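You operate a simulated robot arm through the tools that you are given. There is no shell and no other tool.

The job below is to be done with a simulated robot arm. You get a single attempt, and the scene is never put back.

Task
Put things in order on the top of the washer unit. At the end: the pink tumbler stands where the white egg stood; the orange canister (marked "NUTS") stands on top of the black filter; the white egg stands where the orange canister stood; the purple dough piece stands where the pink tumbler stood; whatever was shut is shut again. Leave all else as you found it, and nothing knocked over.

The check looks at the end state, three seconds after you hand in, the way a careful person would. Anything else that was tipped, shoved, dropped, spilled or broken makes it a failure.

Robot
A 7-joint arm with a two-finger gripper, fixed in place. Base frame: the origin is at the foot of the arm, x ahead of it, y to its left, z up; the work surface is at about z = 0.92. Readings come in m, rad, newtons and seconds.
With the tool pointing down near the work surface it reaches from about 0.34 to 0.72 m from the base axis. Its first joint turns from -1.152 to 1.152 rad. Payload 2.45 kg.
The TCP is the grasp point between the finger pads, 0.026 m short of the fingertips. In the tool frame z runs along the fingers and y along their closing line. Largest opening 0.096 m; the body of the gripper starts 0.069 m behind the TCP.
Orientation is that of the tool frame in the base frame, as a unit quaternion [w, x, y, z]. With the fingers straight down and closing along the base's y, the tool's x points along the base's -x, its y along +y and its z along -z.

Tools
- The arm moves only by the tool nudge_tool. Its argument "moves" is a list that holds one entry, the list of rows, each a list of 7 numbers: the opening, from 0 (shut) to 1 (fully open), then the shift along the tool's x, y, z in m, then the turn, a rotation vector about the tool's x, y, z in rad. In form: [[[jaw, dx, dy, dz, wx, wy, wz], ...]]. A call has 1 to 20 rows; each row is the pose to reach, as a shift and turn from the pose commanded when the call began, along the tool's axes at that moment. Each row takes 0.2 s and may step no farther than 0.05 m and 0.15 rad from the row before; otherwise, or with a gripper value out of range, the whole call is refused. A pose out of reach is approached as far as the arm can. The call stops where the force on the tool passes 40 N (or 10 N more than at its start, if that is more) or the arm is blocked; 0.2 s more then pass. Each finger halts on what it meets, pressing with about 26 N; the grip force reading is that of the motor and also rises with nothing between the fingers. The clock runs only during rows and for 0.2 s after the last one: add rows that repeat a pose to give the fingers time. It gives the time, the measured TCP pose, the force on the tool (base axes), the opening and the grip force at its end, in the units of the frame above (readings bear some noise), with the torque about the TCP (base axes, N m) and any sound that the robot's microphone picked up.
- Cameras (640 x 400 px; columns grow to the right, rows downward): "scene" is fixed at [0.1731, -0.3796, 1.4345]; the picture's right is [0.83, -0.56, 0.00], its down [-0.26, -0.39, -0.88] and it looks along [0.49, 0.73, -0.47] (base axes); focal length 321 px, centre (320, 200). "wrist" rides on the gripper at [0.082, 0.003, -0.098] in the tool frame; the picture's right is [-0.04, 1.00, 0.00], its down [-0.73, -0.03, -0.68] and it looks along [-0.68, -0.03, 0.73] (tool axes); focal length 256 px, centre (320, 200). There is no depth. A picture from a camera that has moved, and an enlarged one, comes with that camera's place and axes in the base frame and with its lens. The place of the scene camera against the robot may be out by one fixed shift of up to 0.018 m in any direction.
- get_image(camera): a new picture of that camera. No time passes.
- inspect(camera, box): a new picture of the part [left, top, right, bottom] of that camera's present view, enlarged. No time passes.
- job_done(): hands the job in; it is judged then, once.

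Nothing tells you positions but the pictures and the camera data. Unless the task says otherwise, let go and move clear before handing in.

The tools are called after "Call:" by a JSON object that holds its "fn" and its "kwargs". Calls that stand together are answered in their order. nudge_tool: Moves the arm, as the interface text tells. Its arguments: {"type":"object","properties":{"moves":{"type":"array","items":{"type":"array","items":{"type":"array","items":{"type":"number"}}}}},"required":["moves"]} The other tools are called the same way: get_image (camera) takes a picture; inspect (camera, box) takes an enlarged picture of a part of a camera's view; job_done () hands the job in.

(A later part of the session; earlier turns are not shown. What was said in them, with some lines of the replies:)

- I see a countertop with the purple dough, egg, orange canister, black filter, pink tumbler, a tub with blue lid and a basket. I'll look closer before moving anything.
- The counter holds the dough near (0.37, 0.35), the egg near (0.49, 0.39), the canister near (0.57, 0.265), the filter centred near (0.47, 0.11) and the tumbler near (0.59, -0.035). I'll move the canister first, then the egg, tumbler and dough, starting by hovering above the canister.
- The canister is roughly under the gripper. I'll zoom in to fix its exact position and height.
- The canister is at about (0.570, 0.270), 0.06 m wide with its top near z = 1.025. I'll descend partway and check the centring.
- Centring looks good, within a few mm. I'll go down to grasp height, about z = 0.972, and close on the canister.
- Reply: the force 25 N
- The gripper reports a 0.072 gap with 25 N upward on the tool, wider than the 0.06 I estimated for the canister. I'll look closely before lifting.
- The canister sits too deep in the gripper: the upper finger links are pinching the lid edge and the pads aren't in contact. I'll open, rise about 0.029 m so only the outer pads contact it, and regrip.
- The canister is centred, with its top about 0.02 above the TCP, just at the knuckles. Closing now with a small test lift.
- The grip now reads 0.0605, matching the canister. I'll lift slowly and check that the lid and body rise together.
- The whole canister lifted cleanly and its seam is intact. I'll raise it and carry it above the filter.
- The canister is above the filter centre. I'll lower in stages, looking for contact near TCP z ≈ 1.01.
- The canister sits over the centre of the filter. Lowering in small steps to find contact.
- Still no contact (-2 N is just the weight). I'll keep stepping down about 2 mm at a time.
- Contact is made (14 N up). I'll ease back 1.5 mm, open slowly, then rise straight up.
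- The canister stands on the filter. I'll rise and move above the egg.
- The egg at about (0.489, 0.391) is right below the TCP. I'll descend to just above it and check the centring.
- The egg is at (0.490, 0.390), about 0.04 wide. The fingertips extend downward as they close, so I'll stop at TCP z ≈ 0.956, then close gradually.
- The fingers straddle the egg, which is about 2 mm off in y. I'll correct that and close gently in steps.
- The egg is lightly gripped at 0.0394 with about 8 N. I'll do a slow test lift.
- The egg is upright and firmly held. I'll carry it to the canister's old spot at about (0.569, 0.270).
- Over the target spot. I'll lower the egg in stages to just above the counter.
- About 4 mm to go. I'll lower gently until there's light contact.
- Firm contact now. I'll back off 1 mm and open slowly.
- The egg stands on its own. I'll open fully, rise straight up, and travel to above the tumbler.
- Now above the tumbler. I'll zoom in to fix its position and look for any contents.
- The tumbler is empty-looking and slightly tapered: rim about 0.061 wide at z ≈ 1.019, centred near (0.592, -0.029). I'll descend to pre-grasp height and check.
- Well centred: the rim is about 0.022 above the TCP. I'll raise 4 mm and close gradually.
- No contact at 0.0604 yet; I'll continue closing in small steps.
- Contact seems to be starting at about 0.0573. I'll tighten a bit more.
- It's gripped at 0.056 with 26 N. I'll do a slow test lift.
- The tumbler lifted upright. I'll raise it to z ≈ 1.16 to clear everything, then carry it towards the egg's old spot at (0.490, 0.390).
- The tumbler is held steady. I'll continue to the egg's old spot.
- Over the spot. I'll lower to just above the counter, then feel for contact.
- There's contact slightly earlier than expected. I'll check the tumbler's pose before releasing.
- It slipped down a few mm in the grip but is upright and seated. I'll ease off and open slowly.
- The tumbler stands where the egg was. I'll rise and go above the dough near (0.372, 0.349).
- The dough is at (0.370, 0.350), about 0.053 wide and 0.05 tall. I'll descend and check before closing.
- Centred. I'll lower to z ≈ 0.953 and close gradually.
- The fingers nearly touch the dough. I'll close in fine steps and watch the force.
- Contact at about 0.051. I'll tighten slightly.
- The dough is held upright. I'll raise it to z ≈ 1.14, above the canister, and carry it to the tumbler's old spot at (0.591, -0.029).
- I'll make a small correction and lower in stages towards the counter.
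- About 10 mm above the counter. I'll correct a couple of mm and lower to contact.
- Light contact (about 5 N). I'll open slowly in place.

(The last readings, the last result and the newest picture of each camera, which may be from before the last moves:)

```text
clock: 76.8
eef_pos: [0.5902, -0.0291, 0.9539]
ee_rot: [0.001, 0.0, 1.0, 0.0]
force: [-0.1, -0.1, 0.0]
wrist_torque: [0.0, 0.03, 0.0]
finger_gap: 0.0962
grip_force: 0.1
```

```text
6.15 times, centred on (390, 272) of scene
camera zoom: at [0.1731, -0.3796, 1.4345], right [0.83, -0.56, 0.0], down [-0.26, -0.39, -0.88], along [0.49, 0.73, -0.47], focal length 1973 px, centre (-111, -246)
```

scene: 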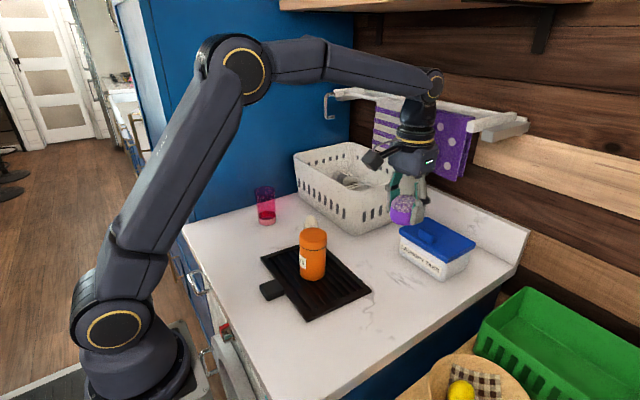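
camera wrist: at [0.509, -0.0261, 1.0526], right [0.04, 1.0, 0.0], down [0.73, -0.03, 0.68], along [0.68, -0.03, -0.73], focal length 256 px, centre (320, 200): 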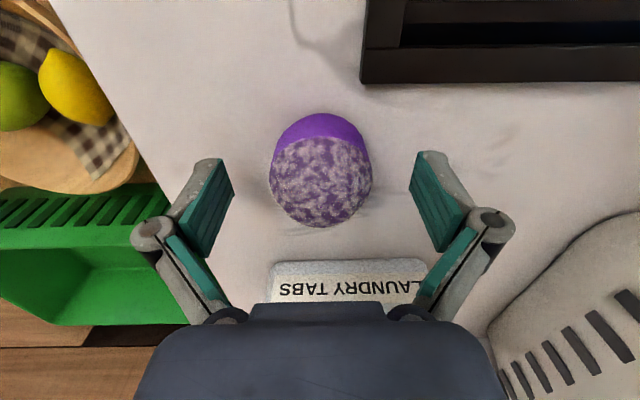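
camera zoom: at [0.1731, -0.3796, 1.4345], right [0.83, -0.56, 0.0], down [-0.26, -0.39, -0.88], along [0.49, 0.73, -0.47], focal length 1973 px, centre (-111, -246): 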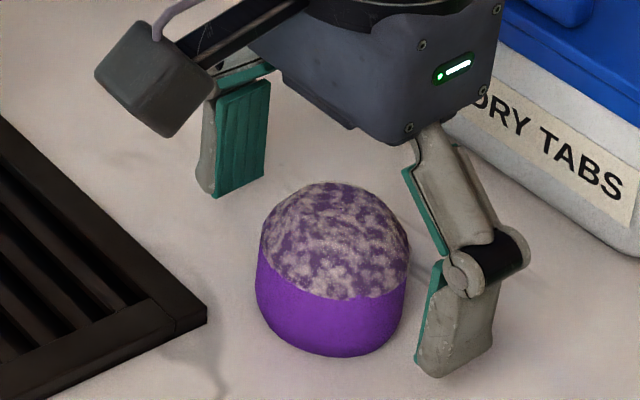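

The dough stands on the tumbler's old spot. I'll rise straight up, back off to a clear pose, and verify the whole scene.

Call:
{"fn": "nudge_tool", "kwargs": {"moves": [[[1, 0, 0, -0.03, 0, 0, 0], [1, 0, 0, -0.07, 0, 0, 0], [1, 0, 0, -0.11, 0, 0, 0], [1, 0, 0, -0.155, 0, 0, 0], [1, 0, 0, -0.2, 0, 0, 0], [1, 0.02, 0.02, -0.24, 0, 0, 0], [1, 0.06, 0.04, -0.26, 0, 0, 0], [1, 0.1, 0.06, -0.275, 0, 0, 0], [1, 0.14, 0.08, -0.275, 0, 0, 0], [1, 0.18, 0.1, -0.275, 0, 0, 0], [1, 0.205, 0.108, -0.275, 0, 0, 0], [1, 0.205, 0.108, -0.275, 0, 0, 0]]]}}

Call:
{"fn": "get_image", "kwargs": {"camera": "wrist"}}

Call:
{"fn": "get_image", "kwargs": {"camera": "scene"}}

Call:
{"fn": "inspect", "kwargs": {"camera": "scene", "box": [220, 170, 420, 310]}}

Call:
{"fn": "inspect", "kwargs": {"camera": "wrist", "box": [220, 0, 620, 250]}}

```text
clock: 79.4
eef_pos: [0.3852, 0.0792, 1.2275]
ee_rot: [0.0, 0.0, 1.0, 0.0]
force: [0.1, 0.1, -0.1]
wrist_torque: [-0.01, 0.0, 0.02]
finger_gap: 0.096
grip_force: 0.2
```

```text
taken
camera wrist: at [0.3052, 0.0835, 1.3265], right [0.04, 1.0, 0.0], down [0.73, -0.03, 0.68], along [0.68, -0.03, -0.73], focal length 256 px, centre (320, 200)
```

wrist: 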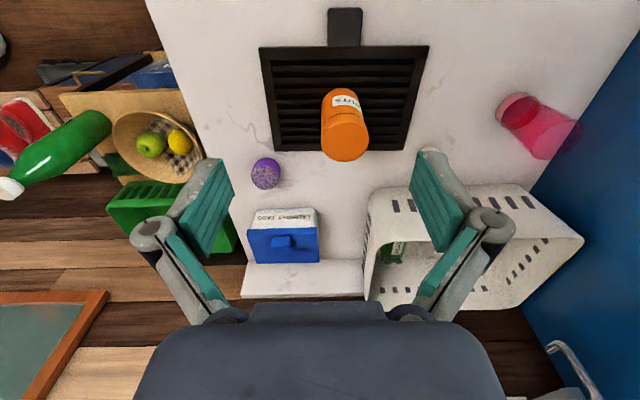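

```text
taken
```

scene: 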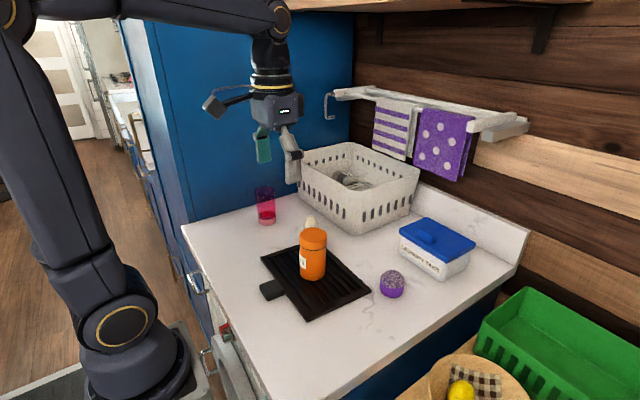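

```text
2.86 times, centred on (320, 240) of scene
camera zoom: at [0.1731, -0.3796, 1.4345], right [0.83, -0.56, 0.0], down [-0.26, -0.39, -0.88], along [0.49, 0.73, -0.47], focal length 916 px, centre (320, 86)
```

zoom: 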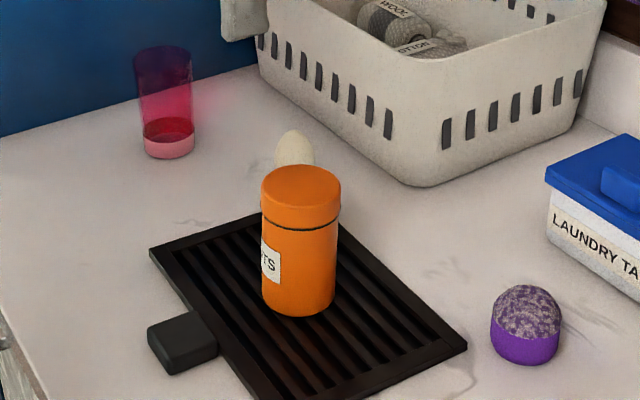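

```text
1.60 times, centred on (420, 125) of wrist
camera zoom: at [0.3052, 0.0835, 1.3265], right [0.04, 1.0, 0.0], down [0.73, -0.03, 0.68], along [0.68, -0.03, -0.73], focal length 410 px, centre (160, 320)
```

zoom: 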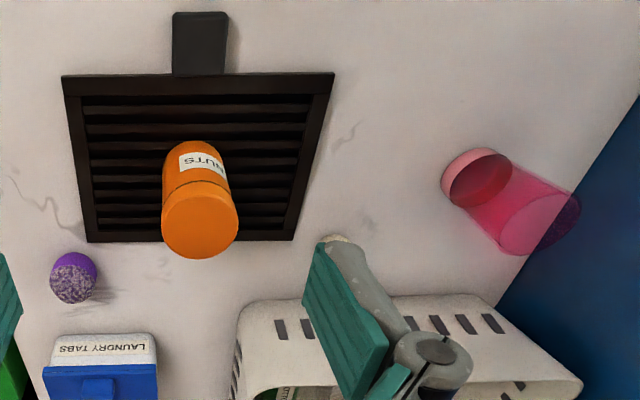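

All four pieces stand where they were asked for: tumbler on the egg's spot, canister centred on the filter, egg on the canister's spot and dough on the tumbler's spot. The tub, filter and basket look unmoved, the lids are shut and the arm is clear, so I'm handing in.

Call:
{"fn": "job_done", "kwargs": {}}

```text
The job is handed in.
```

The job is handed in, and all four pieces stand where the task asked. The final pictures from both cameras show nothing tipped over.

- **Orange canister:** it stands upright near the centre of the black filter, with its lid closed.
- **White egg:** it stands where the canister stood.
- **Pink tumbler:** it stands where the egg stood. It slipped about 3 mm down in the grip while I carried it, but it was upright and seated when I let go.
- **Purple dough piece:** it stands where the tumbler stood.

On the first try at the canister, the gripper sat too low and pressed the lid edge down with about 25 N. I opened, raised the gripper and regripped; the canister showed no damage or shift.

The filter, basket and laundry tub look unmoved, and the tub's lid was never opened. The gripper is open and the arm is clear, back at its starting pose.
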